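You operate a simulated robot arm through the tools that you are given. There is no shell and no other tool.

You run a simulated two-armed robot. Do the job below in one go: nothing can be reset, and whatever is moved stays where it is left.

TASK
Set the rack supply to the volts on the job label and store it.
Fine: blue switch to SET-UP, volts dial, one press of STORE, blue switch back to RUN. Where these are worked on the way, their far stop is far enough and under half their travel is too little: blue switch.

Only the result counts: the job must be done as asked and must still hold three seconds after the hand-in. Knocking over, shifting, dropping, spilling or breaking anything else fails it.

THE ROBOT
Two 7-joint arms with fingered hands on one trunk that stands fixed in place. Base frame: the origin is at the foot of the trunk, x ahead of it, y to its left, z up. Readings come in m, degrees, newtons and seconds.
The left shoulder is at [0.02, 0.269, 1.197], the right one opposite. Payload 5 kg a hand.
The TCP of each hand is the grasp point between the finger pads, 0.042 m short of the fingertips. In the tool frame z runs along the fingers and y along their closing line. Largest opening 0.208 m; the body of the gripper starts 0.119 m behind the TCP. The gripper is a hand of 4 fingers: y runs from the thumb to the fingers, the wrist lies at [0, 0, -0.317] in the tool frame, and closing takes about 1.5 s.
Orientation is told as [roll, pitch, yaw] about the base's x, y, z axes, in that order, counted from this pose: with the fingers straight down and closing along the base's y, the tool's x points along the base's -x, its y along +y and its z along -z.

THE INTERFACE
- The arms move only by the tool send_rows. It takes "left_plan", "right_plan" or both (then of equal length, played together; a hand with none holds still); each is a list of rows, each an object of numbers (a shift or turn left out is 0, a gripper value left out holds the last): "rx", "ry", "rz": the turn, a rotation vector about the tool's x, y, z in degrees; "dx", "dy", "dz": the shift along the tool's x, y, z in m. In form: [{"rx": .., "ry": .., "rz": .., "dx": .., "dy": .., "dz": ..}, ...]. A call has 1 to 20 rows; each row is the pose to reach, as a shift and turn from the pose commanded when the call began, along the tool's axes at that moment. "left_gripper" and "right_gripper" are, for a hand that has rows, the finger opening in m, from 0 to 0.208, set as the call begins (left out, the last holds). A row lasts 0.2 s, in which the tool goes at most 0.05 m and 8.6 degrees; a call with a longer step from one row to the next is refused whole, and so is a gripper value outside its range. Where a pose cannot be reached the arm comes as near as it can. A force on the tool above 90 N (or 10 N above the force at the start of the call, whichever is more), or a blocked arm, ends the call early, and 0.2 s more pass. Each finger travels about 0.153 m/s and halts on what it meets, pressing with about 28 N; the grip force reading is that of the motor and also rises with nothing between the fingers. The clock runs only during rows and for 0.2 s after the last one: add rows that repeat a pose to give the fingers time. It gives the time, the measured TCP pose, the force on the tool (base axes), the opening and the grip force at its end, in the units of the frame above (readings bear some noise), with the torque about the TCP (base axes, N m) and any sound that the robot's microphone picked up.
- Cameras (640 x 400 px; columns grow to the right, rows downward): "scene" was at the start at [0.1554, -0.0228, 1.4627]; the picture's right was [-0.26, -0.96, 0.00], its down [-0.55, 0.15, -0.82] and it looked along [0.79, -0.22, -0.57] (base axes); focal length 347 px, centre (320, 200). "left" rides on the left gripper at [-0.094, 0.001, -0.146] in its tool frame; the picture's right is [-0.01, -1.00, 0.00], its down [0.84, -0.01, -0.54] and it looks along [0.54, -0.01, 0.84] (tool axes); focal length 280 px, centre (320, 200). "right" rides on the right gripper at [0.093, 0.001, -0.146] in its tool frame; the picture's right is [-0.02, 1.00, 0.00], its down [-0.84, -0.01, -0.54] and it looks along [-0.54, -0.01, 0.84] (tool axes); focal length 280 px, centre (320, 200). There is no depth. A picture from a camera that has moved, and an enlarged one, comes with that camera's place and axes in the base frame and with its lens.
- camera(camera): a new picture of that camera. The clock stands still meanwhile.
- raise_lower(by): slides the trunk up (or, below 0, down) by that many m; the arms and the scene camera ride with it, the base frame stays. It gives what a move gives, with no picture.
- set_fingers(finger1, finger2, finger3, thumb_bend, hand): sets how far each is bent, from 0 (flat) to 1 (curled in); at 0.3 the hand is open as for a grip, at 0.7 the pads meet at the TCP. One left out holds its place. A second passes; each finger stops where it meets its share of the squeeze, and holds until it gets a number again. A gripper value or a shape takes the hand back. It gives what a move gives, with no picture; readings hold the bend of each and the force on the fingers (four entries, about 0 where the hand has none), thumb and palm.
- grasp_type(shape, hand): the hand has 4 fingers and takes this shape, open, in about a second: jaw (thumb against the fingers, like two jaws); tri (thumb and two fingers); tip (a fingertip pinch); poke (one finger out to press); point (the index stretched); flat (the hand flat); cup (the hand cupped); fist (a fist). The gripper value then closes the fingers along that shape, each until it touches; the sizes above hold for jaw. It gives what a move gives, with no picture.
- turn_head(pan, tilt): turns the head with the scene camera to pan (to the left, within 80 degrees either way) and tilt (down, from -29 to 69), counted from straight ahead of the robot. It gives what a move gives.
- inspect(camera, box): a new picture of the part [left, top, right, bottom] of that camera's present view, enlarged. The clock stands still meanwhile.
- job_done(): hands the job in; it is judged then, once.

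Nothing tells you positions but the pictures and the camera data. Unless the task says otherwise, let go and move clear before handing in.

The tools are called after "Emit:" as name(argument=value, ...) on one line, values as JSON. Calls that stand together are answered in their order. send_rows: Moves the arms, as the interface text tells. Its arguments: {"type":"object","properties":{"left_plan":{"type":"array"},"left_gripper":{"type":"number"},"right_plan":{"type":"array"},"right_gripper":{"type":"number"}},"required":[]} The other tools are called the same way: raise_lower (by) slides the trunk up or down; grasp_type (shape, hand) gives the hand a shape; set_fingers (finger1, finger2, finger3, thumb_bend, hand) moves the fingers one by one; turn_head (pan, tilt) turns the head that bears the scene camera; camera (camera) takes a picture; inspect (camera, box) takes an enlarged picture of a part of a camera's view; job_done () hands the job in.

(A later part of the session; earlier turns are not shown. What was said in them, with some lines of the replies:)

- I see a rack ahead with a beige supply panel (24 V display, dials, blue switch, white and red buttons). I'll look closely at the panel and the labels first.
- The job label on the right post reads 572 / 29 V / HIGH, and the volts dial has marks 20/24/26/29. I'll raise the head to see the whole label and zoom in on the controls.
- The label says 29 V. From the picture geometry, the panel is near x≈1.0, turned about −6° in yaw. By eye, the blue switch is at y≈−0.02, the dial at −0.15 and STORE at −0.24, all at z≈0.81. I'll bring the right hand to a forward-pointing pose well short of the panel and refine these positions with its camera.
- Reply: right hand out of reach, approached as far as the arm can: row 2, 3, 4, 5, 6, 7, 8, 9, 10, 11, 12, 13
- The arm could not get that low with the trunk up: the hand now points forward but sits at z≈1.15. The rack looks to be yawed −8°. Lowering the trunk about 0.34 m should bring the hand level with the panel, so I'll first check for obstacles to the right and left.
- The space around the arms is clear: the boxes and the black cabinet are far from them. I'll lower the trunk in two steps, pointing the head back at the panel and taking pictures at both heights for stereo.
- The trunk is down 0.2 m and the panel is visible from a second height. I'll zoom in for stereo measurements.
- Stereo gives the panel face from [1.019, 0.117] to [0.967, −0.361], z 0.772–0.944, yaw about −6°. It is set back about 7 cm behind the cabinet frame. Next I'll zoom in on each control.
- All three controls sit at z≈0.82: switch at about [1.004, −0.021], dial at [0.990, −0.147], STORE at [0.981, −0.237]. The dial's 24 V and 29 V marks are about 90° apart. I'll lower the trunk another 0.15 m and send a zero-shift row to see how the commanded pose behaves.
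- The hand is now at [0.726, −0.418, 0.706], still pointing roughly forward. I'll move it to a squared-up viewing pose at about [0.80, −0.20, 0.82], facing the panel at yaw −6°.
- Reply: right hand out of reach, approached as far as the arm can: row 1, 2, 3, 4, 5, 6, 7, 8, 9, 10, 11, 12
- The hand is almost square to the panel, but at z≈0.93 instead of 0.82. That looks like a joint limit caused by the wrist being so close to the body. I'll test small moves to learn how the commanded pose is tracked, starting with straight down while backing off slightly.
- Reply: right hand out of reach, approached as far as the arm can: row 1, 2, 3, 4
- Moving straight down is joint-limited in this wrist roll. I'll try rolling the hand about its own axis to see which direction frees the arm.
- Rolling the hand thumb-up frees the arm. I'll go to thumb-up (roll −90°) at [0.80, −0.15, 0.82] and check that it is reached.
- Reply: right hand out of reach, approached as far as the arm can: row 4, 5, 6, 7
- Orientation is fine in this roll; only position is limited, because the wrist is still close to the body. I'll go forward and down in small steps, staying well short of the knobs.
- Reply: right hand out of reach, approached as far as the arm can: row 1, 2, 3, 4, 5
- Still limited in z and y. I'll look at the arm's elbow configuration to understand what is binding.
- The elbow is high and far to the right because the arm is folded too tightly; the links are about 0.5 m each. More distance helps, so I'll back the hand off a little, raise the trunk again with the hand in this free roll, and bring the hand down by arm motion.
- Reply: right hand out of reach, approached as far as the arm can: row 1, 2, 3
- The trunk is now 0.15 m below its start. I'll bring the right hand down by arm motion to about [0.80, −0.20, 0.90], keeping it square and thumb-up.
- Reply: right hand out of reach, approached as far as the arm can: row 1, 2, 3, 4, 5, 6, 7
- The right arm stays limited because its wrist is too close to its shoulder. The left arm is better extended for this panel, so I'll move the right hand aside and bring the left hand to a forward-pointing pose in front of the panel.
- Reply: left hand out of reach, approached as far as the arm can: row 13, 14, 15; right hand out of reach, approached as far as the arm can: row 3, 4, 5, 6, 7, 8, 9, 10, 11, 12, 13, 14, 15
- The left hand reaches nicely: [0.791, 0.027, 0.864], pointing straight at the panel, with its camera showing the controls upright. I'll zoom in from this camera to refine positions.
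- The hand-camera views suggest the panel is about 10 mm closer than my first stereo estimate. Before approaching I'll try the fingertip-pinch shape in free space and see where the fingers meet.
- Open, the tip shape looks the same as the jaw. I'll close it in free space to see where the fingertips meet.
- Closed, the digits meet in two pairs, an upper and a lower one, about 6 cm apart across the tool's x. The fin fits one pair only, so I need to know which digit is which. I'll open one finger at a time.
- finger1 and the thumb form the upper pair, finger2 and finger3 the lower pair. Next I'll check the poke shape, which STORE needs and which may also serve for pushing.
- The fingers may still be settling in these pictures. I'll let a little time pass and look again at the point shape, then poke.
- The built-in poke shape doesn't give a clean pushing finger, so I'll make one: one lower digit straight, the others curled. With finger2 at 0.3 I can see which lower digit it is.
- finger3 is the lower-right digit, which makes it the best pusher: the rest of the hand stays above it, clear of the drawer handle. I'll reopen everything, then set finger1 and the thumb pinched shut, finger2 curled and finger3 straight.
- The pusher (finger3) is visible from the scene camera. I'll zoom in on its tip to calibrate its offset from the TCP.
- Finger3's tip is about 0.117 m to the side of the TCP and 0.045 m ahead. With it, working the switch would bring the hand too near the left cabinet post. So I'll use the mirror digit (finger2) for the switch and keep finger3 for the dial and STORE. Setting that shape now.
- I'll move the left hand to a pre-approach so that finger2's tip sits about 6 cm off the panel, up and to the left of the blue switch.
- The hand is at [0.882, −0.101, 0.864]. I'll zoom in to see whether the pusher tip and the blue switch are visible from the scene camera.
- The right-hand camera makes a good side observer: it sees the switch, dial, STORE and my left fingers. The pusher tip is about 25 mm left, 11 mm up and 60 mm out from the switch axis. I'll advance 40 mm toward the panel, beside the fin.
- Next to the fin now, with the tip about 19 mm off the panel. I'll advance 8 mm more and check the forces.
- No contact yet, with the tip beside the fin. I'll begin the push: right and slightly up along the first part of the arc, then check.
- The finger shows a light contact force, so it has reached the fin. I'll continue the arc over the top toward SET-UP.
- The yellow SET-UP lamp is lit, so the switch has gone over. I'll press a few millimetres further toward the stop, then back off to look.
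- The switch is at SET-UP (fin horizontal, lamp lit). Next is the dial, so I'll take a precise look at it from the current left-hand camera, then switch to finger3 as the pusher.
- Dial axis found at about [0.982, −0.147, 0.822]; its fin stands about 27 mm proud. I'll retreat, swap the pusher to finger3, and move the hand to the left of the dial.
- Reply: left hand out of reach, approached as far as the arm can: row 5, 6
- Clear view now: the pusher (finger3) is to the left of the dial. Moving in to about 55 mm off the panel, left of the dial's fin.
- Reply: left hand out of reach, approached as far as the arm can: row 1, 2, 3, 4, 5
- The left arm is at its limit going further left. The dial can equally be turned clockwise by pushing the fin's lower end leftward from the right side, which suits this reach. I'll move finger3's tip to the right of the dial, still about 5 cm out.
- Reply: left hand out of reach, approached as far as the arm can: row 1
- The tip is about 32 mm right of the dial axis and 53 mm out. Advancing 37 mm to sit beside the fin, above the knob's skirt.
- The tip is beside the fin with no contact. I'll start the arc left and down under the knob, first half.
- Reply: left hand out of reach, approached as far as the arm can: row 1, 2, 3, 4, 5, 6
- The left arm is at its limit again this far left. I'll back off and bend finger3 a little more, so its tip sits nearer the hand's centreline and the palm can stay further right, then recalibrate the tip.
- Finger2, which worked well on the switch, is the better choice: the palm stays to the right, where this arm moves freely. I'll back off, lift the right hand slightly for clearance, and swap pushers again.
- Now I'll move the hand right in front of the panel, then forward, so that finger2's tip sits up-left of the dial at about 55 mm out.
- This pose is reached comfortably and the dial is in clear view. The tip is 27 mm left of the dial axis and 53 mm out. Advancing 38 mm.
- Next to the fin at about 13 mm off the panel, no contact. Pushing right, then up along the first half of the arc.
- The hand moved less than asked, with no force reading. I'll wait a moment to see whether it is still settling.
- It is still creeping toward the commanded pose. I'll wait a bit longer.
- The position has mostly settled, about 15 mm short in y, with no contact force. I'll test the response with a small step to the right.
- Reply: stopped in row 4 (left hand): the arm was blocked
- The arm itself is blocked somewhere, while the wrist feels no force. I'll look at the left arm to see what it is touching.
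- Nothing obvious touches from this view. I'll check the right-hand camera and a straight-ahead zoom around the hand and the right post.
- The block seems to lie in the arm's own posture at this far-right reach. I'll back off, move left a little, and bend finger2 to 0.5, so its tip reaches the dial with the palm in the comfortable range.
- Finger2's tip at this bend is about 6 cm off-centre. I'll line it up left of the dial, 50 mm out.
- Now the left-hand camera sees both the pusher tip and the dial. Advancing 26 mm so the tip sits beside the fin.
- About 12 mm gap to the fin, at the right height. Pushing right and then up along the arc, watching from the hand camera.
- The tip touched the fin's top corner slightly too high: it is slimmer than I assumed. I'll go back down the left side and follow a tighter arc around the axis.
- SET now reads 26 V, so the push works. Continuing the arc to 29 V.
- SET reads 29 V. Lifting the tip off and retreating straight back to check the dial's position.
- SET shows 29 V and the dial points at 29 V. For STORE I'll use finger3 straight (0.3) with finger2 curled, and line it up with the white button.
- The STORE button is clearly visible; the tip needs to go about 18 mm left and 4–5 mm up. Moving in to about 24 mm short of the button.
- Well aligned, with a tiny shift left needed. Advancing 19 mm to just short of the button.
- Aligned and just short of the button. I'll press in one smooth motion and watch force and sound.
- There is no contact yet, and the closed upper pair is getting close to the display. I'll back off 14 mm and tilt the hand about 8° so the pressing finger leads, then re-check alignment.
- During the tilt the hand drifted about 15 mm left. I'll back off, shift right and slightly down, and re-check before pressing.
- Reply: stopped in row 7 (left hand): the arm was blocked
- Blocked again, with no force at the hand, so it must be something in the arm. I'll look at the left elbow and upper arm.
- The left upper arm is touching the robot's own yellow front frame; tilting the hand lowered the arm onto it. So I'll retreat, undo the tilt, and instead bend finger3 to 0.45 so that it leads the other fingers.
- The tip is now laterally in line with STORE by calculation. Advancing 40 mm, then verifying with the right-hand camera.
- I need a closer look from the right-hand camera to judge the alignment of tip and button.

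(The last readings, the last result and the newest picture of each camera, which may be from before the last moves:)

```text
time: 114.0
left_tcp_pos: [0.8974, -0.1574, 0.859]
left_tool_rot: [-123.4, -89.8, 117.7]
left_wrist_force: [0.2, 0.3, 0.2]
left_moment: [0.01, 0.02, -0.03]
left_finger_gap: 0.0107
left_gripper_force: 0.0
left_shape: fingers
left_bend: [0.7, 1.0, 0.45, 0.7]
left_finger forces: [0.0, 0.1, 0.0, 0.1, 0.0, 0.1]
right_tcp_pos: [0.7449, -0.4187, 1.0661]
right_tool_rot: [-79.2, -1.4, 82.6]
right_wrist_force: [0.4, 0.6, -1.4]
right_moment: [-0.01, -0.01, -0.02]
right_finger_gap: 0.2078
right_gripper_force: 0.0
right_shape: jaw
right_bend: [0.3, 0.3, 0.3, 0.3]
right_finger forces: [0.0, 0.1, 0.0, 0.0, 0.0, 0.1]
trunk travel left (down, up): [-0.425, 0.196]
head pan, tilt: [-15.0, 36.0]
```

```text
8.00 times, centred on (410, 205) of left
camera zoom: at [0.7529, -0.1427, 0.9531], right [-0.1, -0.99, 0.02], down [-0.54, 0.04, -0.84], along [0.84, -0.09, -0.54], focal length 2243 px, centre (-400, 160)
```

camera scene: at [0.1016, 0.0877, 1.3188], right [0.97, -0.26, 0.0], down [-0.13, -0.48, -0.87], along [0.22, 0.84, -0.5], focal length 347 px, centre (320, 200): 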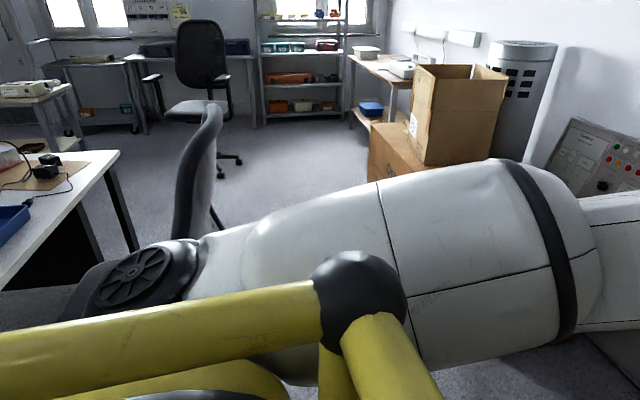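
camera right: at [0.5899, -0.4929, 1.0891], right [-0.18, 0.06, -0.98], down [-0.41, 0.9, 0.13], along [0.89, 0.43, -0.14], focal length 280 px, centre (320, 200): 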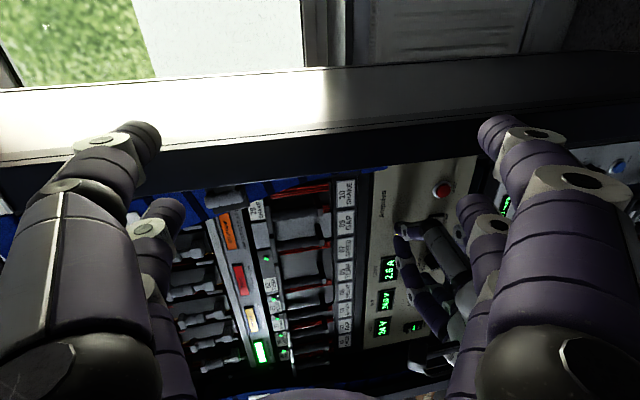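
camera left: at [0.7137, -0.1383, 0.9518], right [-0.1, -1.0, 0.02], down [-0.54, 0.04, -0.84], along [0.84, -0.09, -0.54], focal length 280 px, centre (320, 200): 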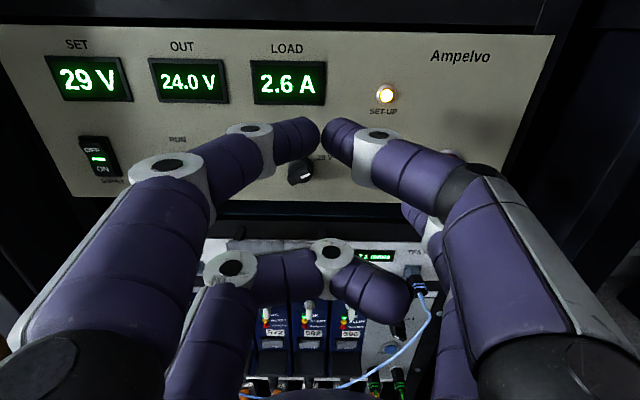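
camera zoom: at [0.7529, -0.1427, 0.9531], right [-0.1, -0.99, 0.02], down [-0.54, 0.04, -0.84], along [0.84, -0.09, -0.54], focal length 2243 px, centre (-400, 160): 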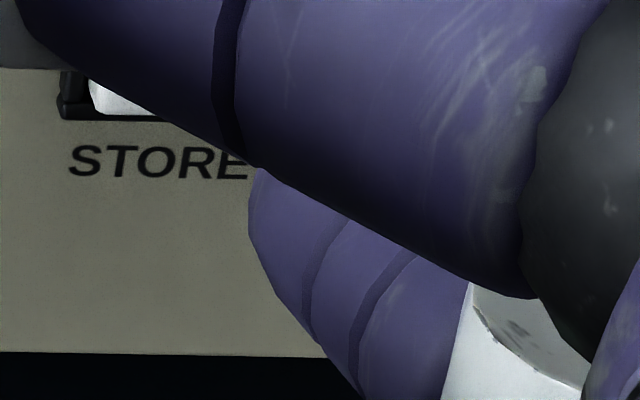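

Tip and button agree within a few millimetres. I'll shift 3 mm left and 2 mm up and advance 19 mm to just short of contact.

Emit:
send_rows(left_plan=[{"dx": -0.001, "dy": 0.0015, "dz": 0.005}, {"dx": -0.002, "dy": 0.0028, "dz": 0.012}, {"dx": -0.002, "dy": 0.0028, "dz": 0.019}, {"dx": -0.002, "dy": 0.0028, "dz": 0.019}, {"dx": -0.002, "dy": 0.0028, "dz": 0.019}])

Emit:
inspect(camera="right", box=[400, 195, 464, 245])

Emit:
inspect(camera="left", box=[330, 150, 490, 250])

```text
time: 115.2
left_tcp_pos: [0.9196, -0.1575, 0.8619]
left_tool_rot: [-123.6, -89.8, 118.0]
left_wrist_force: [0.0, -0.1, 0.5]
left_moment: [0.0, 0.03, -0.03]
left_finger_gap: 0.0105
left_gripper_force: 0.0
left_shape: fingers
left_bend: [0.7, 1.0, 0.45, 0.7]
left_finger forces: [0.0, 0.1, 0.1, 0.1, 0.0, 0.0]
right_tcp_pos: [0.7456, -0.4177, 1.0646]
right_tool_rot: [-79.1, -1.4, 82.6]
right_wrist_force: [0.1, -0.2, -0.1]
right_moment: [-0.02, 0.02, 0.01]
right_finger_gap: 0.208
right_gripper_force: 0.1
right_shape: jaw
right_bend: [0.3, 0.3, 0.3, 0.3]
right_finger forces: [0.0, 0.0, 0.1, 0.1, 0.1, 0.0]
trunk travel left (down, up): [-0.425, 0.196]
head pan, tilt: [-15.0, 36.0]
```

```text
8.00 times, centred on (432, 220) of right
camera zoom: at [0.5898, -0.4929, 1.0892], right [-0.18, 0.06, -0.98], down [-0.41, 0.9, 0.13], along [0.89, 0.43, -0.14], focal length 2243 px, centre (-576, 40)
```

zoom: 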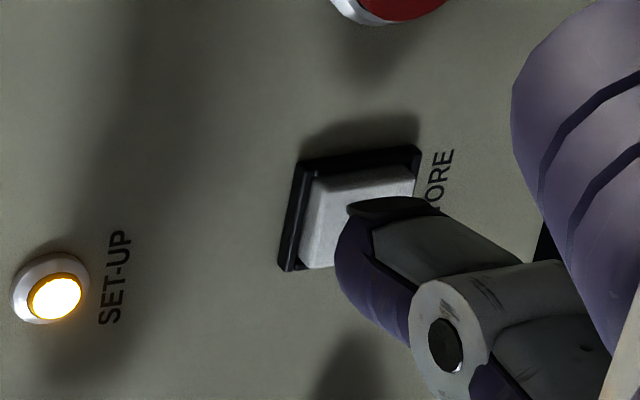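

```text
4.00 times, centred on (410, 200) of left
camera zoom: at [0.7725, -0.142, 0.9549], right [-0.1, -1.0, 0.02], down [-0.54, 0.04, -0.84], along [0.84, -0.09, -0.54], focal length 1122 px, centre (-40, 200)
```

zoom: 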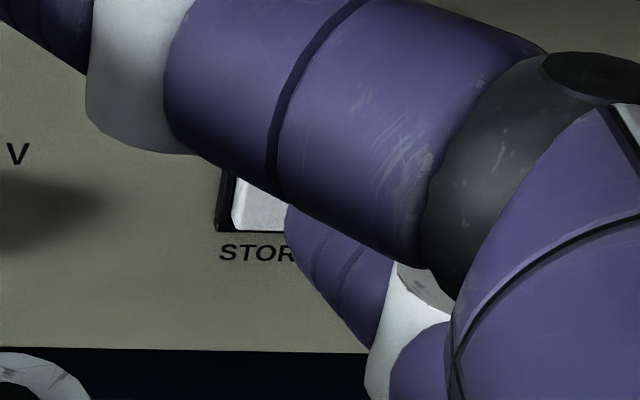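

From the hand camera, the button centre is about 7 mm left of the tip's centre and the gap is about 5 mm. I'll shift left 6 mm and then press in about 10 mm in one motion.

Emit:
send_rows(left_plan=[{"dx": 0.0, "dy": 0.003}, {"dx": 0.0, "dy": 0.006}, {"dx": 0.0, "dy": 0.006, "dz": 0.003}, {"dx": 0.0, "dy": 0.006, "dz": 0.006}, {"dx": 0.0, "dy": 0.006, "dz": 0.009}, {"dx": 0.0, "dy": 0.006, "dz": 0.009}])

Emit:
inspect(camera="right", box=[400, 195, 464, 245])

Emit:
inspect(camera="scene", box=[190, 110, 350, 210])

```text
time: 116.6
left_tcp_pos: [0.9286, -0.152, 0.8611]
left_tool_rot: [-116.4, -89.8, 110.7]
left_wrist_force: [-1.6, -0.1, -0.2]
left_moment: [0.02, 0.06, -0.16]
left_finger_gap: 0.0107
left_gripper_force: 0.9
left_shape: fingers
left_bend: [0.7, 1.0, 0.45, 0.7]
left_finger forces: [0.1, 0.0, 1.7, 0.0, 0.0, 0.1]
right_tcp_pos: [0.7439, -0.4185, 1.0646]
right_tool_rot: [-79.1, -1.5, 82.6]
right_wrist_force: [-0.6, -0.2, 0.1]
right_moment: [-0.01, -0.01, -0.03]
right_finger_gap: 0.2081
right_gripper_force: 0.0
right_shape: jaw
right_bend: [0.3, 0.3, 0.3, 0.3]
right_finger forces: [0.0, 0.0, 0.0, 0.1, 0.0, 0.1]
trunk travel left (down, up): [-0.425, 0.196]
head pan, tilt: [-15.0, 36.0]
heard: click
```

```text
8.00 times, centred on (432, 220) of right
camera zoom: at [0.5898, -0.4929, 1.0892], right [-0.18, 0.06, -0.98], down [-0.41, 0.9, 0.13], along [0.89, 0.43, -0.14], focal length 2243 px, centre (-576, 40)
```

zoom: 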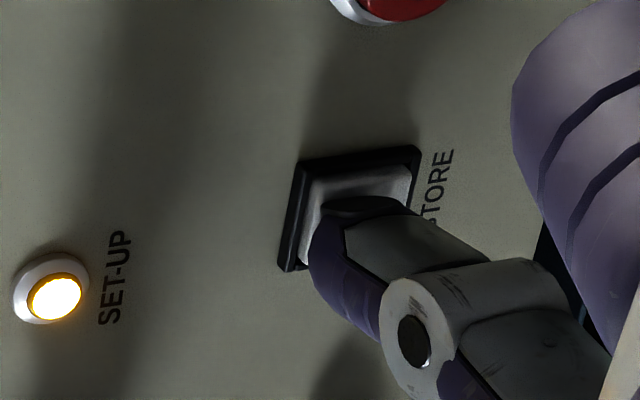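

```text
4.00 times, centred on (270, 160) of scene
camera zoom: at [0.1626, -0.0223, 1.3095], right [-0.26, -0.97, 0.0], down [-0.57, 0.15, -0.81], along [0.78, -0.21, -0.59], focal length 1389 px, centre (520, 360)
```

zoom: 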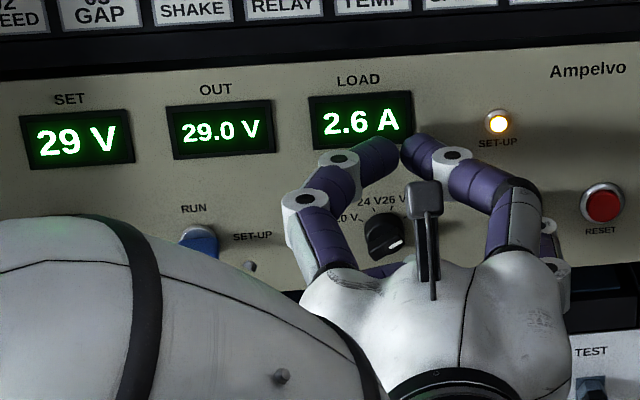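

A click was heard and OUT now reads 29.0 V: stored with one press. Retreating straight back.

Emit:
send_rows(left_plan=[{"dz": -0.02}, {"dz": -0.045}, {"dz": -0.07}, {"dz": -0.09}, {"dz": -0.09}])

Emit:
camera(camera="scene")

Emit:
inspect(camera="scene", box=[190, 110, 350, 210])

```text
time: 117.8
left_tcp_pos: [0.8368, -0.1433, 0.8617]
left_tool_rot: [-121.9, -89.8, 116.3]
left_wrist_force: [-0.4, 0.5, 0.5]
left_moment: [0.03, 0.01, -0.02]
left_finger_gap: 0.0108
left_gripper_force: 0.0
left_shape: fingers
left_bend: [0.7, 1.0, 0.45, 0.7]
left_finger forces: [0.0, 0.1, 0.0, 0.1, 0.1, 0.0]
right_tcp_pos: [0.7435, -0.4176, 1.0653]
right_tool_rot: [-79.1, -1.4, 82.6]
right_wrist_force: [0.7, -0.2, -0.2]
right_moment: [0.0, 0.01, 0.0]
right_finger_gap: 0.2081
right_gripper_force: 0.0
right_shape: jaw
right_bend: [0.3, 0.3, 0.3, 0.3]
right_finger forces: [0.1, 0.0, 0.1, 0.0, 0.1, 0.0]
trunk travel left (down, up): [-0.425, 0.196]
head pan, tilt: [-15.0, 36.0]
```

```text
taken
camera scene: at [0.1625, -0.0222, 1.3095], right [-0.26, -0.97, 0.0], down [-0.57, 0.15, -0.81], along [0.78, -0.21, -0.59], focal length 347 px, centre (320, 200)
```

scene: 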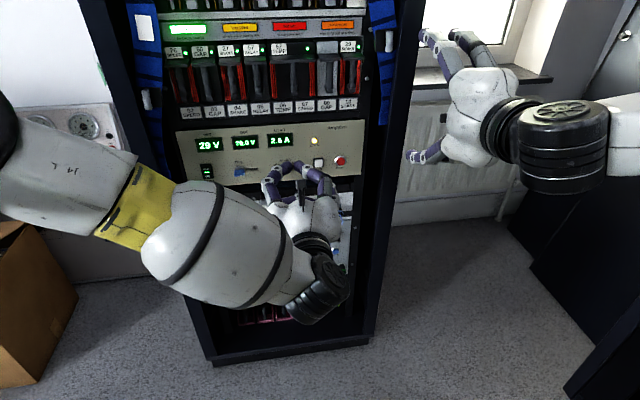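

```text
4.00 times, centred on (270, 160) of scene
camera zoom: at [0.1625, -0.0222, 1.3095], right [-0.26, -0.97, 0.0], down [-0.57, 0.15, -0.81], along [0.78, -0.21, -0.59], focal length 1389 px, centre (520, 360)
```

zoom: 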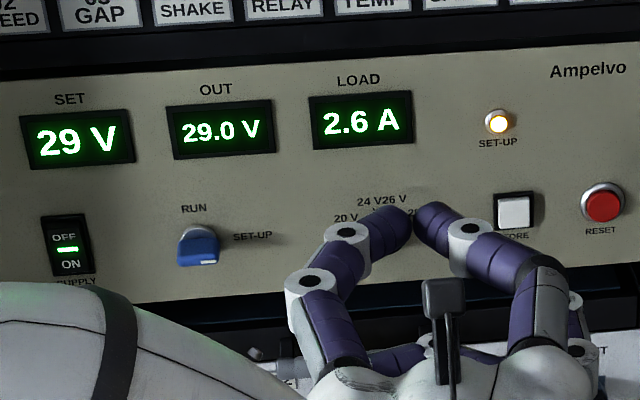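

OUT holds 29.0 V. Now the blue switch goes back to RUN. I'll use finger2 straight again, pushing down on the fin's left end. Swapping pushers and moving to above-left of the switch.

Emit:
set_fingers(hand="left", finger2=0.3, finger3=0.3)

Emit:
set_fingers(hand="left", finger3=1.0)

Emit:
send_rows(left_plan=[{"dx": -0.005, "dy": 0.01, "dz": 0.01}, {"dx": -0.01, "dy": 0.02, "dz": 0.025}, {"dx": -0.0151, "dy": 0.0315, "dz": 0.04}, {"dx": -0.0151, "dy": 0.0315, "dz": 0.0521}, {"dx": -0.0151, "dy": 0.0315, "dz": 0.0521}, {"dx": -0.0151, "dy": 0.0315, "dz": 0.0521}])

Emit:
inspect(camera="scene", box=[190, 130, 318, 210])

Emit:
inspect(camera="right", box=[350, 220, 510, 340])

```text
time: 118.8
left_tcp_pos: [0.8368, -0.1425, 0.8615]
left_tool_rot: [-120.5, -89.7, 114.9]
left_wrist_force: [0.3, 0.1, -0.1]
left_moment: [0.01, -0.02, 0.03]
left_finger_gap: 0.0106
left_gripper_force: 0.0
left_shape: fingers
left_bend: [0.7, 0.3, 0.3, 0.7]
left_finger forces: [0.1, 0.1, 0.0, 0.0, 0.0, 0.0]
right_tcp_pos: [0.7449, -0.4184, 1.0656]
right_tool_rot: [-79.1, -1.4, 82.6]
right_wrist_force: [-0.4, 0.7, 0.7]
right_moment: [0.01, 0.0, 0.0]
right_finger_gap: 0.2082
right_gripper_force: 0.0
right_shape: jaw
right_bend: [0.3, 0.3, 0.3, 0.3]
right_finger forces: [0.0, 0.0, 0.0, 0.0, 0.0, 0.1]
trunk travel left (down, up): [-0.425, 0.196]
head pan, tilt: [-15.0, 36.0]
```

```text
time: 119.8
left_tcp_pos: [0.8375, -0.1431, 0.862]
left_tool_rot: [-121.1, -89.9, 115.5]
left_wrist_force: [0.4, 0.6, -0.1]
left_moment: [-0.01, 0.01, -0.01]
left_finger_gap: 0.0105
left_gripper_force: 0.1
left_shape: fingers
left_bend: [0.7, 0.3, 1.0, 0.7]
left_finger forces: [0.0, 0.0, 0.0, 0.0, 0.0, 0.0]
right_tcp_pos: [0.7444, -0.4183, 1.0649]
right_tool_rot: [-79.1, -1.3, 82.6]
right_wrist_force: [0.7, 0.2, -0.6]
right_moment: [-0.01, -0.01, -0.01]
right_finger_gap: 0.2081
right_gripper_force: 0.1
right_shape: jaw
right_bend: [0.3, 0.3, 0.3, 0.3]
right_finger forces: [0.0, 0.0, 0.0, 0.0, 0.1, 0.0]
trunk travel left (down, up): [-0.425, 0.196]
head pan, tilt: [-15.0, 36.0]
```

```text
time: 121.2
left_tcp_pos: [0.8923, -0.1164, 0.8759]
left_tool_rot: [-120.3, -89.7, 114.6]
left_wrist_force: [-0.8, -0.4, -0.1]
left_moment: [0.0, 0.0, -0.01]
left_finger_gap: 0.0104
left_gripper_force: 0.0
left_shape: fingers
left_bend: [0.7, 0.3, 1.0, 0.7]
left_finger forces: [0.0, 0.0, 0.1, 0.0, 0.0, 0.0]
right_tcp_pos: [0.7438, -0.418, 1.066]
right_tool_rot: [-79.1, -1.4, 82.6]
right_wrist_force: [-0.8, -0.5, 0.8]
right_moment: [0.0, 0.01, 0.0]
right_finger_gap: 0.2079
right_gripper_force: 0.1
right_shape: jaw
right_bend: [0.3, 0.3, 0.3, 0.3]
right_finger forces: [0.1, 0.1, 0.0, 0.1, 0.1, 0.0]
trunk travel left (down, up): [-0.425, 0.196]
head pan, tilt: [-15.0, 36.0]
```

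```text
5.00 times, centred on (254, 170) of scene
camera zoom: at [0.1625, -0.0221, 1.3095], right [-0.26, -0.97, 0.0], down [-0.57, 0.15, -0.81], along [0.78, -0.21, -0.59], focal length 1737 px, centre (650, 350)
```

zoom: 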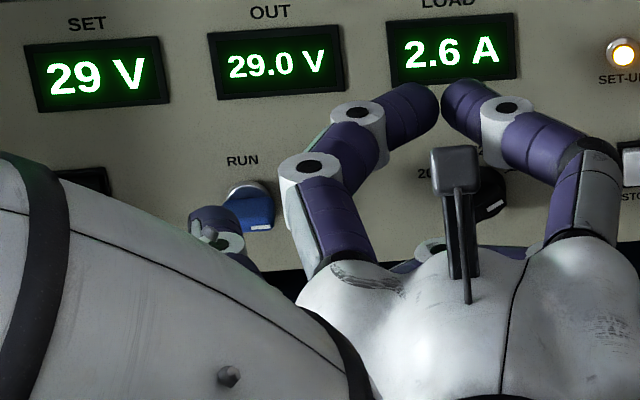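

```text
3.33 times, centred on (430, 280) of right
camera zoom: at [0.5898, -0.4928, 1.0893], right [-0.18, 0.06, -0.98], down [-0.41, 0.9, 0.13], along [0.89, 0.43, -0.14], focal length 935 px, centre (-47, -67)
```

zoom: 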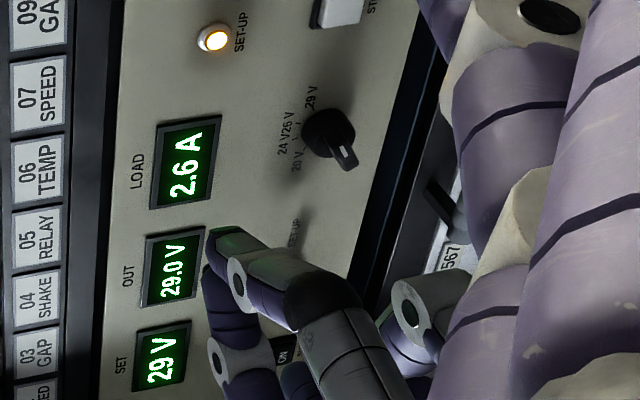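

Positioned above-left of the switch. Advancing 37 mm.

Emit:
send_rows(left_plan=[{"dz": 0.012}, {"dy": -0.0001, "dz": 0.025}, {"dy": -0.0002, "dz": 0.037}, {"dy": -0.0002, "dz": 0.037}, {"dy": -0.0002, "dz": 0.037}])

Emit:
inspect(camera="scene", box=[206, 140, 286, 190])

Emit:
inspect(camera="left", box=[100, 100, 340, 250])

```text
time: 122.4
left_tcp_pos: [0.93, -0.12, 0.8758]
left_tool_rot: [-123.7, -89.8, 117.9]
left_wrist_force: [-0.4, -0.3, -0.4]
left_moment: [0.0, 0.04, 0.03]
left_finger_gap: 0.0107
left_gripper_force: 0.0
left_shape: fingers
left_bend: [0.7, 0.3, 1.0, 0.7]
left_finger forces: [0.1, 0.0, 0.0, 0.0, 0.1, 0.0]
right_tcp_pos: [0.7443, -0.4191, 1.0649]
right_tool_rot: [-79.0, -1.4, 82.6]
right_wrist_force: [0.0, 0.0, -0.2]
right_moment: [-0.02, -0.01, 0.0]
right_finger_gap: 0.2078
right_gripper_force: 0.1
right_shape: jaw
right_bend: [0.3, 0.3, 0.3, 0.3]
right_finger forces: [0.1, 0.1, 0.0, 0.0, 0.1, 0.1]
trunk travel left (down, up): [-0.425, 0.196]
head pan, tilt: [-15.0, 36.0]
```

```text
8.00 times, centred on (246, 165) of scene
camera zoom: at [0.1626, -0.0222, 1.3095], right [-0.26, -0.97, 0.0], down [-0.57, 0.15, -0.81], along [0.78, -0.21, -0.59], focal length 2779 px, centre (912, 480)
```

zoom: 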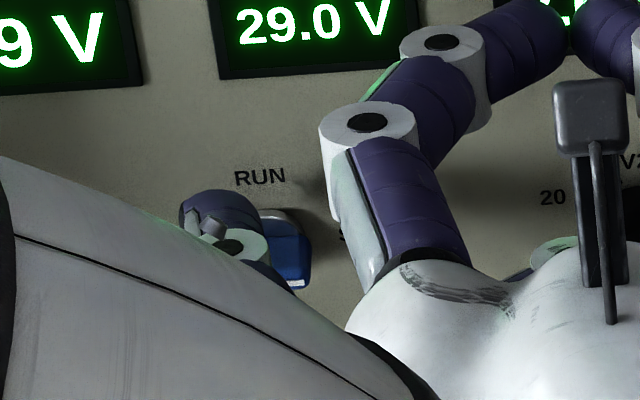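

```text
2.67 times, centred on (220, 175) of left
camera zoom: at [0.7841, -0.1054, 0.9701], right [-0.1, -1.0, 0.02], down [-0.54, 0.04, -0.84], along [0.84, -0.09, -0.54], focal length 748 px, centre (587, 267)
```

zoom: 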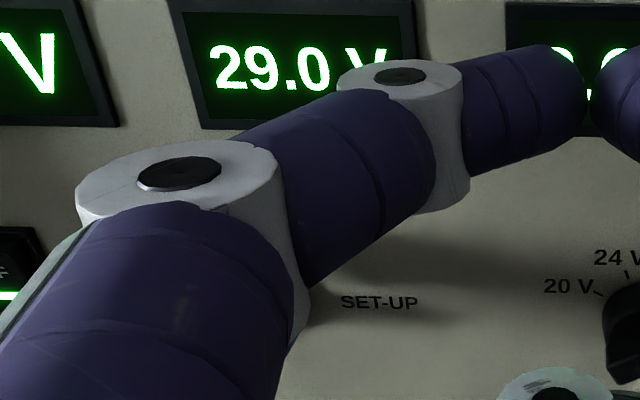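

The tip is above the fin's left end. Pushing down along the arc, first part.

Emit:
send_rows(left_plan=[{"dx": 0.0059, "dy": -0.002}, {"dx": 0.0104, "dy": -0.003}, {"dx": 0.0135, "dy": 0.0004}, {"dx": 0.0171, "dy": 0.0027}, {"dx": 0.0211, "dy": 0.004}, {"dx": 0.0211, "dy": 0.004}, {"dx": 0.0211, "dy": 0.004}])

Emit:
inspect(camera="scene", box=[206, 140, 286, 190])

Emit:
inspect(camera="right", box=[350, 200, 510, 340])

```text
time: 124.0
left_tcp_pos: [0.9297, -0.117, 0.8546]
left_tool_rot: [-118.5, -89.7, 113.0]
left_wrist_force: [0.0, 1.4, 0.8]
left_moment: [0.1, 0.0, 0.09]
left_finger_gap: 0.0105
left_gripper_force: 0.5
left_shape: fingers
left_bend: [0.7, 0.29, 1.0, 0.7]
left_finger forces: [0.0, 0.9, 0.1, 0.0, 0.0, 0.0]
right_tcp_pos: [0.7441, -0.4174, 1.0651]
right_tool_rot: [-79.2, -1.4, 82.7]
right_wrist_force: [-0.1, 0.0, -0.5]
right_moment: [0.0, 0.01, -0.01]
right_finger_gap: 0.2078
right_gripper_force: 0.1
right_shape: jaw
right_bend: [0.3, 0.3, 0.3, 0.3]
right_finger forces: [0.0, 0.0, 0.0, 0.0, 0.0, 0.0]
trunk travel left (down, up): [-0.425, 0.196]
head pan, tilt: [-15.0, 36.0]
```

```text
8.00 times, centred on (246, 165) of scene
camera zoom: at [0.1626, -0.0222, 1.3095], right [-0.26, -0.97, 0.0], down [-0.57, 0.15, -0.81], along [0.78, -0.21, -0.59], focal length 2779 px, centre (912, 480)
```

zoom: 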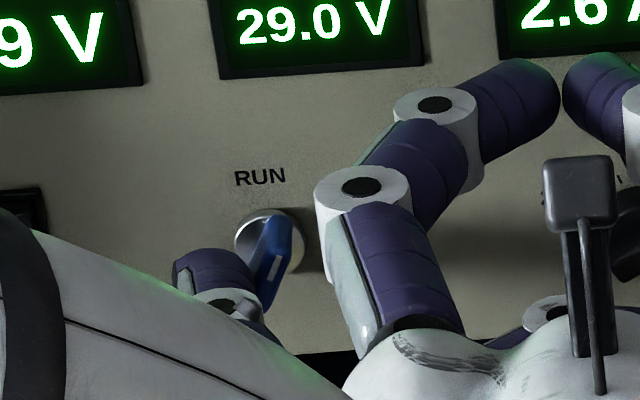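

```text
2.86 times, centred on (430, 270) of right
camera zoom: at [0.5898, -0.4928, 1.0892], right [-0.18, 0.06, -0.98], down [-0.41, 0.9, 0.13], along [0.89, 0.43, -0.14], focal length 801 px, centre (6, 0)
```

zoom: 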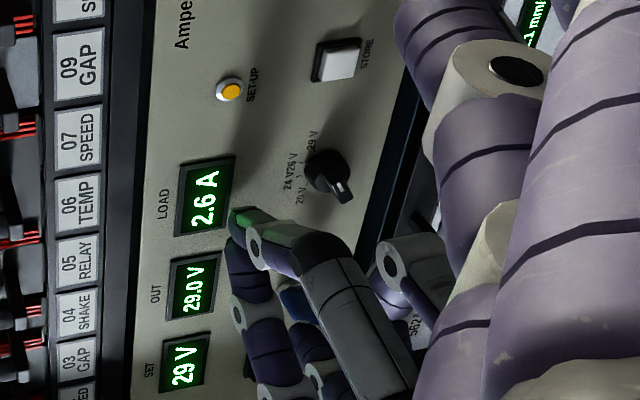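

The lamp went out and the fin is nearly vertical. Continuing gently to the RUN stop.

Emit:
send_rows(left_plan=[{"dx": 0.002, "dy": 0.0}, {"dx": 0.0042, "dy": 0.0}, {"dx": 0.0062, "dy": -0.0004}, {"dx": 0.0062, "dy": -0.0004}])

Emit:
inspect(camera="scene", box=[206, 140, 286, 190])

```text
time: 125.0
left_tcp_pos: [0.9295, -0.1166, 0.8493]
left_tool_rot: [-122.4, -89.7, 116.7]
left_wrist_force: [-0.9, 0.7, 0.4]
left_moment: [0.06, 0.0, 0.06]
left_finger_gap: 0.0104
left_gripper_force: 0.4
left_shape: fingers
left_bend: [0.7, 0.29, 1.0, 0.7]
left_finger forces: [0.0, 0.8, 0.0, 0.0, 0.1, 0.1]
right_tcp_pos: [0.7449, -0.4189, 1.0659]
right_tool_rot: [-79.1, -1.4, 82.6]
right_wrist_force: [-0.4, 0.0, -0.5]
right_moment: [0.01, 0.0, -0.01]
right_finger_gap: 0.2079
right_gripper_force: 0.1
right_shape: jaw
right_bend: [0.3, 0.3, 0.3, 0.3]
right_finger forces: [0.1, 0.0, 0.0, 0.0, 0.0, 0.0]
trunk travel left (down, up): [-0.425, 0.196]
head pan, tilt: [-15.0, 36.0]
```

```text
8.00 times, centred on (246, 165) of scene
camera zoom: at [0.1626, -0.0222, 1.3095], right [-0.26, -0.97, 0.0], down [-0.57, 0.15, -0.81], along [0.78, -0.21, -0.59], focal length 2779 px, centre (912, 480)
```

zoom: 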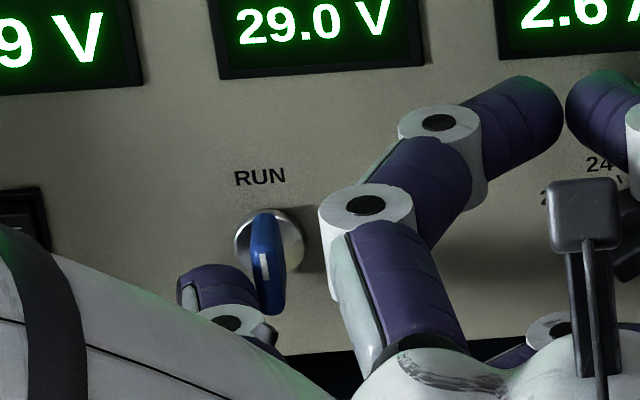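

Nearly vertical, but by comparison with the start picture it lacks about 9°. I'll push a little further to the stop.

Emit:
send_rows(left_plan=[{"dx": 0.002, "dy": -0.001}, {"dx": 0.0035, "dy": -0.002}, {"dx": 0.0045, "dy": -0.0035}, {"dx": 0.0045, "dy": -0.0035}])

Emit:
inspect(camera="scene", box=[206, 140, 286, 190])

```text
time: 126.0
left_tcp_pos: [0.9284, -0.1201, 0.8458]
left_tool_rot: [-126.6, -89.8, 121.0]
left_wrist_force: [0.9, 2.2, 1.6]
left_moment: [0.26, -0.04, 0.1]
left_finger_gap: 0.0106
left_gripper_force: 1.3
left_shape: fingers
left_bend: [0.7, 0.28, 1.0, 0.7]
left_finger forces: [0.1, 2.3, 0.1, 0.0, 0.0, 0.0]
right_tcp_pos: [0.7444, -0.4177, 1.0644]
right_tool_rot: [-79.1, -1.4, 82.6]
right_wrist_force: [0.2, 0.2, 0.8]
right_moment: [-0.03, -0.02, -0.01]
right_finger_gap: 0.2082
right_gripper_force: 0.1
right_shape: jaw
right_bend: [0.3, 0.3, 0.3, 0.3]
right_finger forces: [0.1, 0.0, 0.0, 0.0, 0.0, 0.0]
trunk travel left (down, up): [-0.425, 0.196]
head pan, tilt: [-15.0, 36.0]
```

```text
8.00 times, centred on (246, 165) of scene
camera zoom: at [0.1626, -0.0222, 1.3095], right [-0.26, -0.97, 0.0], down [-0.57, 0.15, -0.81], along [0.78, -0.21, -0.59], focal length 2779 px, centre (912, 480)
```

zoom: 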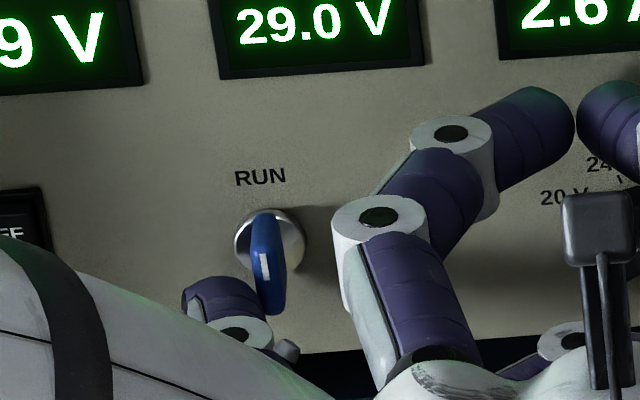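

Closer. A bit more push to seat it at the stop.

Emit:
send_rows(left_plan=[{"dx": 0.001, "dy": -0.0015}, {"dx": 0.002, "dy": -0.003}, {"dx": 0.002, "dy": -0.005}, {"dx": 0.002, "dy": -0.005}])

Emit:
inspect(camera="scene", box=[206, 140, 286, 190])

```text
time: 127.0
left_tcp_pos: [0.928, -0.125, 0.8433]
left_tool_rot: [-124.2, -89.8, 118.6]
left_wrist_force: [0.0, 4.7, 1.4]
left_moment: [0.31, -0.1, 0.12]
left_finger_gap: 0.0105
left_gripper_force: 2.5
left_shape: fingers
left_bend: [0.7, 0.26, 1.0, 0.7]
left_finger forces: [0.0, 4.1, 0.0, 0.1, 0.1, 0.1]
right_tcp_pos: [0.7438, -0.4183, 1.0671]
right_tool_rot: [-79.1, -1.3, 82.5]
right_wrist_force: [0.1, -0.5, 1.2]
right_moment: [0.01, -0.04, -0.03]
right_finger_gap: 0.2082
right_gripper_force: 0.1
right_shape: jaw
right_bend: [0.3, 0.3, 0.3, 0.3]
right_finger forces: [0.0, 0.0, 0.0, 0.1, 0.0, 0.0]
trunk travel left (down, up): [-0.425, 0.196]
head pan, tilt: [-15.0, 36.0]
```

```text
8.00 times, centred on (246, 165) of scene
camera zoom: at [0.1626, -0.0221, 1.3095], right [-0.26, -0.97, 0.0], down [-0.57, 0.15, -0.81], along [0.78, -0.21, -0.59], focal length 2779 px, centre (912, 480)
```

zoom: 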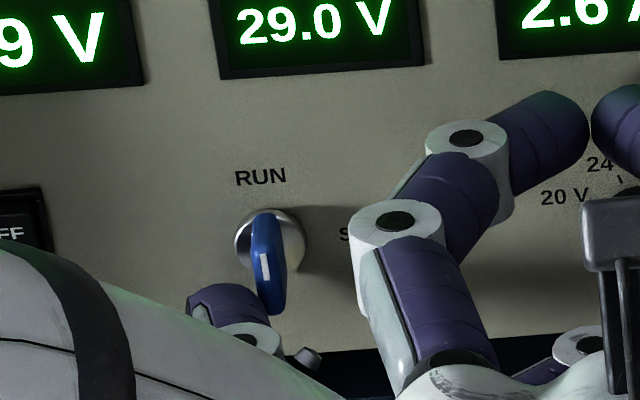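

The mark is back at exactly the same pixel as at the start, and finger2 now just flexes against the stop, so the switch is fully at RUN. Easing off to the left and retreating.

Emit:
send_rows(left_plan=[{"dy": 0.006}, {"dy": 0.01}, {"dy": 0.01, "dz": -0.02}, {"dy": 0.01, "dz": -0.045}, {"dy": 0.01, "dz": -0.07}, {"dy": 0.01, "dz": -0.1}, {"dy": 0.01, "dz": -0.1}])

Emit:
camera(camera="scene")

Emit:
inspect(camera="scene", box=[180, 110, 372, 230])

Emit:
camera(camera="right")

```text
time: 128.6
left_tcp_pos: [0.8304, -0.1059, 0.8433]
left_tool_rot: [-125.8, -89.9, 120.3]
left_wrist_force: [0.1, 0.1, 0.4]
left_moment: [0.01, 0.06, 0.0]
left_finger_gap: 0.0107
left_gripper_force: 0.1
left_shape: fingers
left_bend: [0.7, 0.3, 1.0, 0.7]
left_finger forces: [0.0, 0.1, 0.0, 0.0, 0.0, 0.0]
right_tcp_pos: [0.7447, -0.4177, 1.0653]
right_tool_rot: [-79.0, -1.4, 82.6]
right_wrist_force: [-0.6, -0.5, 0.6]
right_moment: [-0.01, 0.0, 0.0]
right_finger_gap: 0.208
right_gripper_force: 0.0
right_shape: jaw
right_bend: [0.3, 0.3, 0.3, 0.3]
right_finger forces: [0.0, 0.0, 0.1, 0.0, 0.0, 0.0]
trunk travel left (down, up): [-0.425, 0.196]
head pan, tilt: [-15.0, 36.0]
```

```text
taken
camera scene: at [0.1624, -0.0222, 1.3095], right [-0.26, -0.97, 0.0], down [-0.57, 0.15, -0.81], along [0.78, -0.21, -0.59], focal length 347 px, centre (320, 200)
```

scene: 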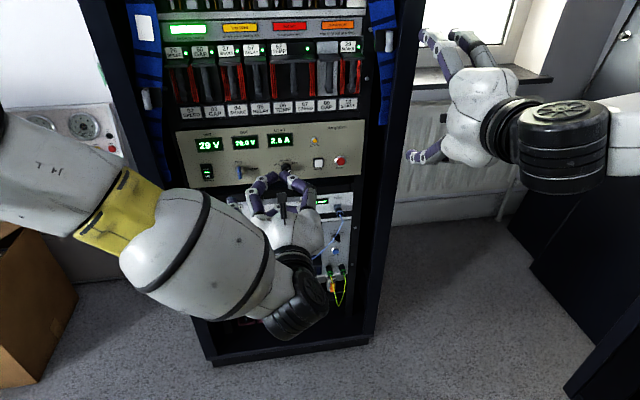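

```text
3.33 times, centred on (276, 170) of scene
camera zoom: at [0.1624, -0.0222, 1.3095], right [-0.26, -0.97, 0.0], down [-0.57, 0.15, -0.81], along [0.78, -0.21, -0.59], focal length 1158 px, centre (467, 300)
```

zoom: 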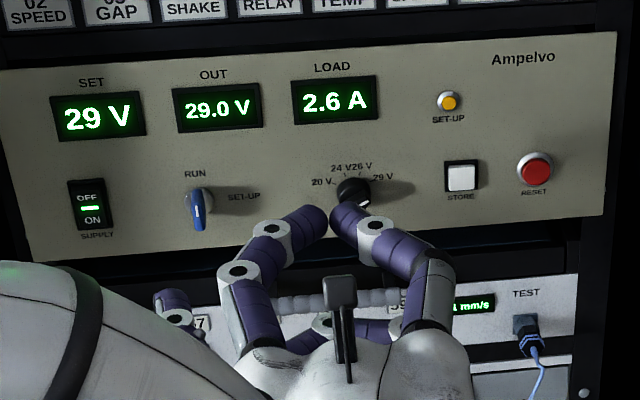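

```text
taken
camera right: at [0.5897, -0.4928, 1.0892], right [-0.18, 0.06, -0.98], down [-0.41, 0.9, 0.13], along [0.89, 0.43, -0.14], focal length 280 px, centre (320, 200)
```

right: 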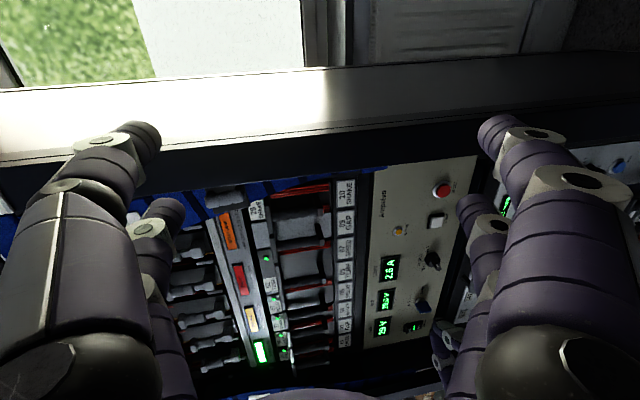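

SET 29 V, OUT 29.0 V, SET-UP lamp off, switch at RUN. I'll back the left hand off a little more and take one last look before handing in.

Emit:
send_rows(left_plan=[{"dz": -0.015}, {"dz": -0.03}, {"dz": -0.045}, {"dz": -0.045}, {"dz": -0.045}, {"dz": -0.045}, {"dz": -0.045}])

Emit:
inspect(camera="scene", box=[180, 110, 372, 230])

```text
time: 130.2
left_tcp_pos: [0.7858, -0.1021, 0.8433]
left_tool_rot: [-121.8, -89.8, 116.2]
left_wrist_force: [0.8, -0.1, 0.4]
left_moment: [0.01, -0.01, 0.01]
left_finger_gap: 0.0103
left_gripper_force: 0.1
left_shape: fingers
left_bend: [0.7, 0.3, 1.0, 0.7]
left_finger forces: [0.0, 0.0, 0.0, 0.1, 0.0, 0.1]
right_tcp_pos: [0.7441, -0.4193, 1.0643]
right_tool_rot: [-79.1, -1.5, 82.5]
right_wrist_force: [-0.8, -0.9, -0.5]
right_moment: [0.02, 0.01, -0.06]
right_finger_gap: 0.208
right_gripper_force: 0.1
right_shape: jaw
right_bend: [0.3, 0.3, 0.3, 0.3]
right_finger forces: [0.0, 0.1, 0.0, 0.1, 0.1, 0.0]
trunk travel left (down, up): [-0.425, 0.196]
head pan, tilt: [-15.0, 36.0]
```

```text
3.33 times, centred on (276, 170) of scene
camera zoom: at [0.1627, -0.0223, 1.3095], right [-0.26, -0.97, 0.0], down [-0.57, 0.15, -0.81], along [0.78, -0.21, -0.59], focal length 1158 px, centre (467, 300)
```

zoom: 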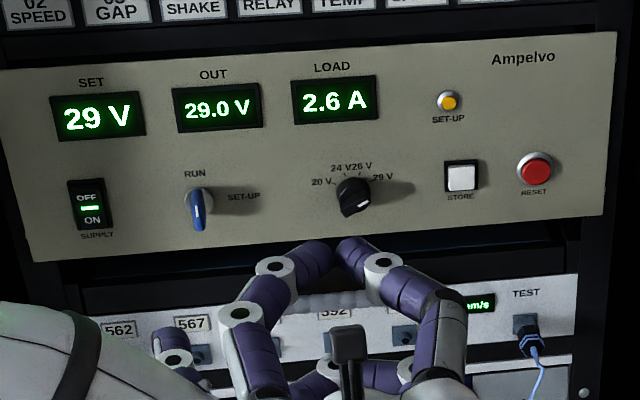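

The panel shows SET 29 V and OUT 29.0 V, the blue switch is at RUN, the SET-UP lamp is off, and both hands are clear. Handing in now.

Emit:
job_done()

```text
The job is handed in.
```

The rack supply is set to the 29 V on the job label (JOB 572) and stored. At hand-in the panel read SET 29 V and OUT 29.0 V.

- **Blue switch to SET-UP:** I pushed it to its stop and the SET-UP lamp came on.
- **Volts dial:** it went from 24 V through 26 V to 29 V.
- **STORE:** one press. I heard a single click and OUT changed from 24.0 V to 29.0 V.
- **Blue switch back to RUN:** it is at its stop, in the same position as at the start, and the lamp is off.

LOAD still reads 2.6 A and the supply is still ON. I saw no sign that anything else was touched or moved. Both hands are clear of the panel.
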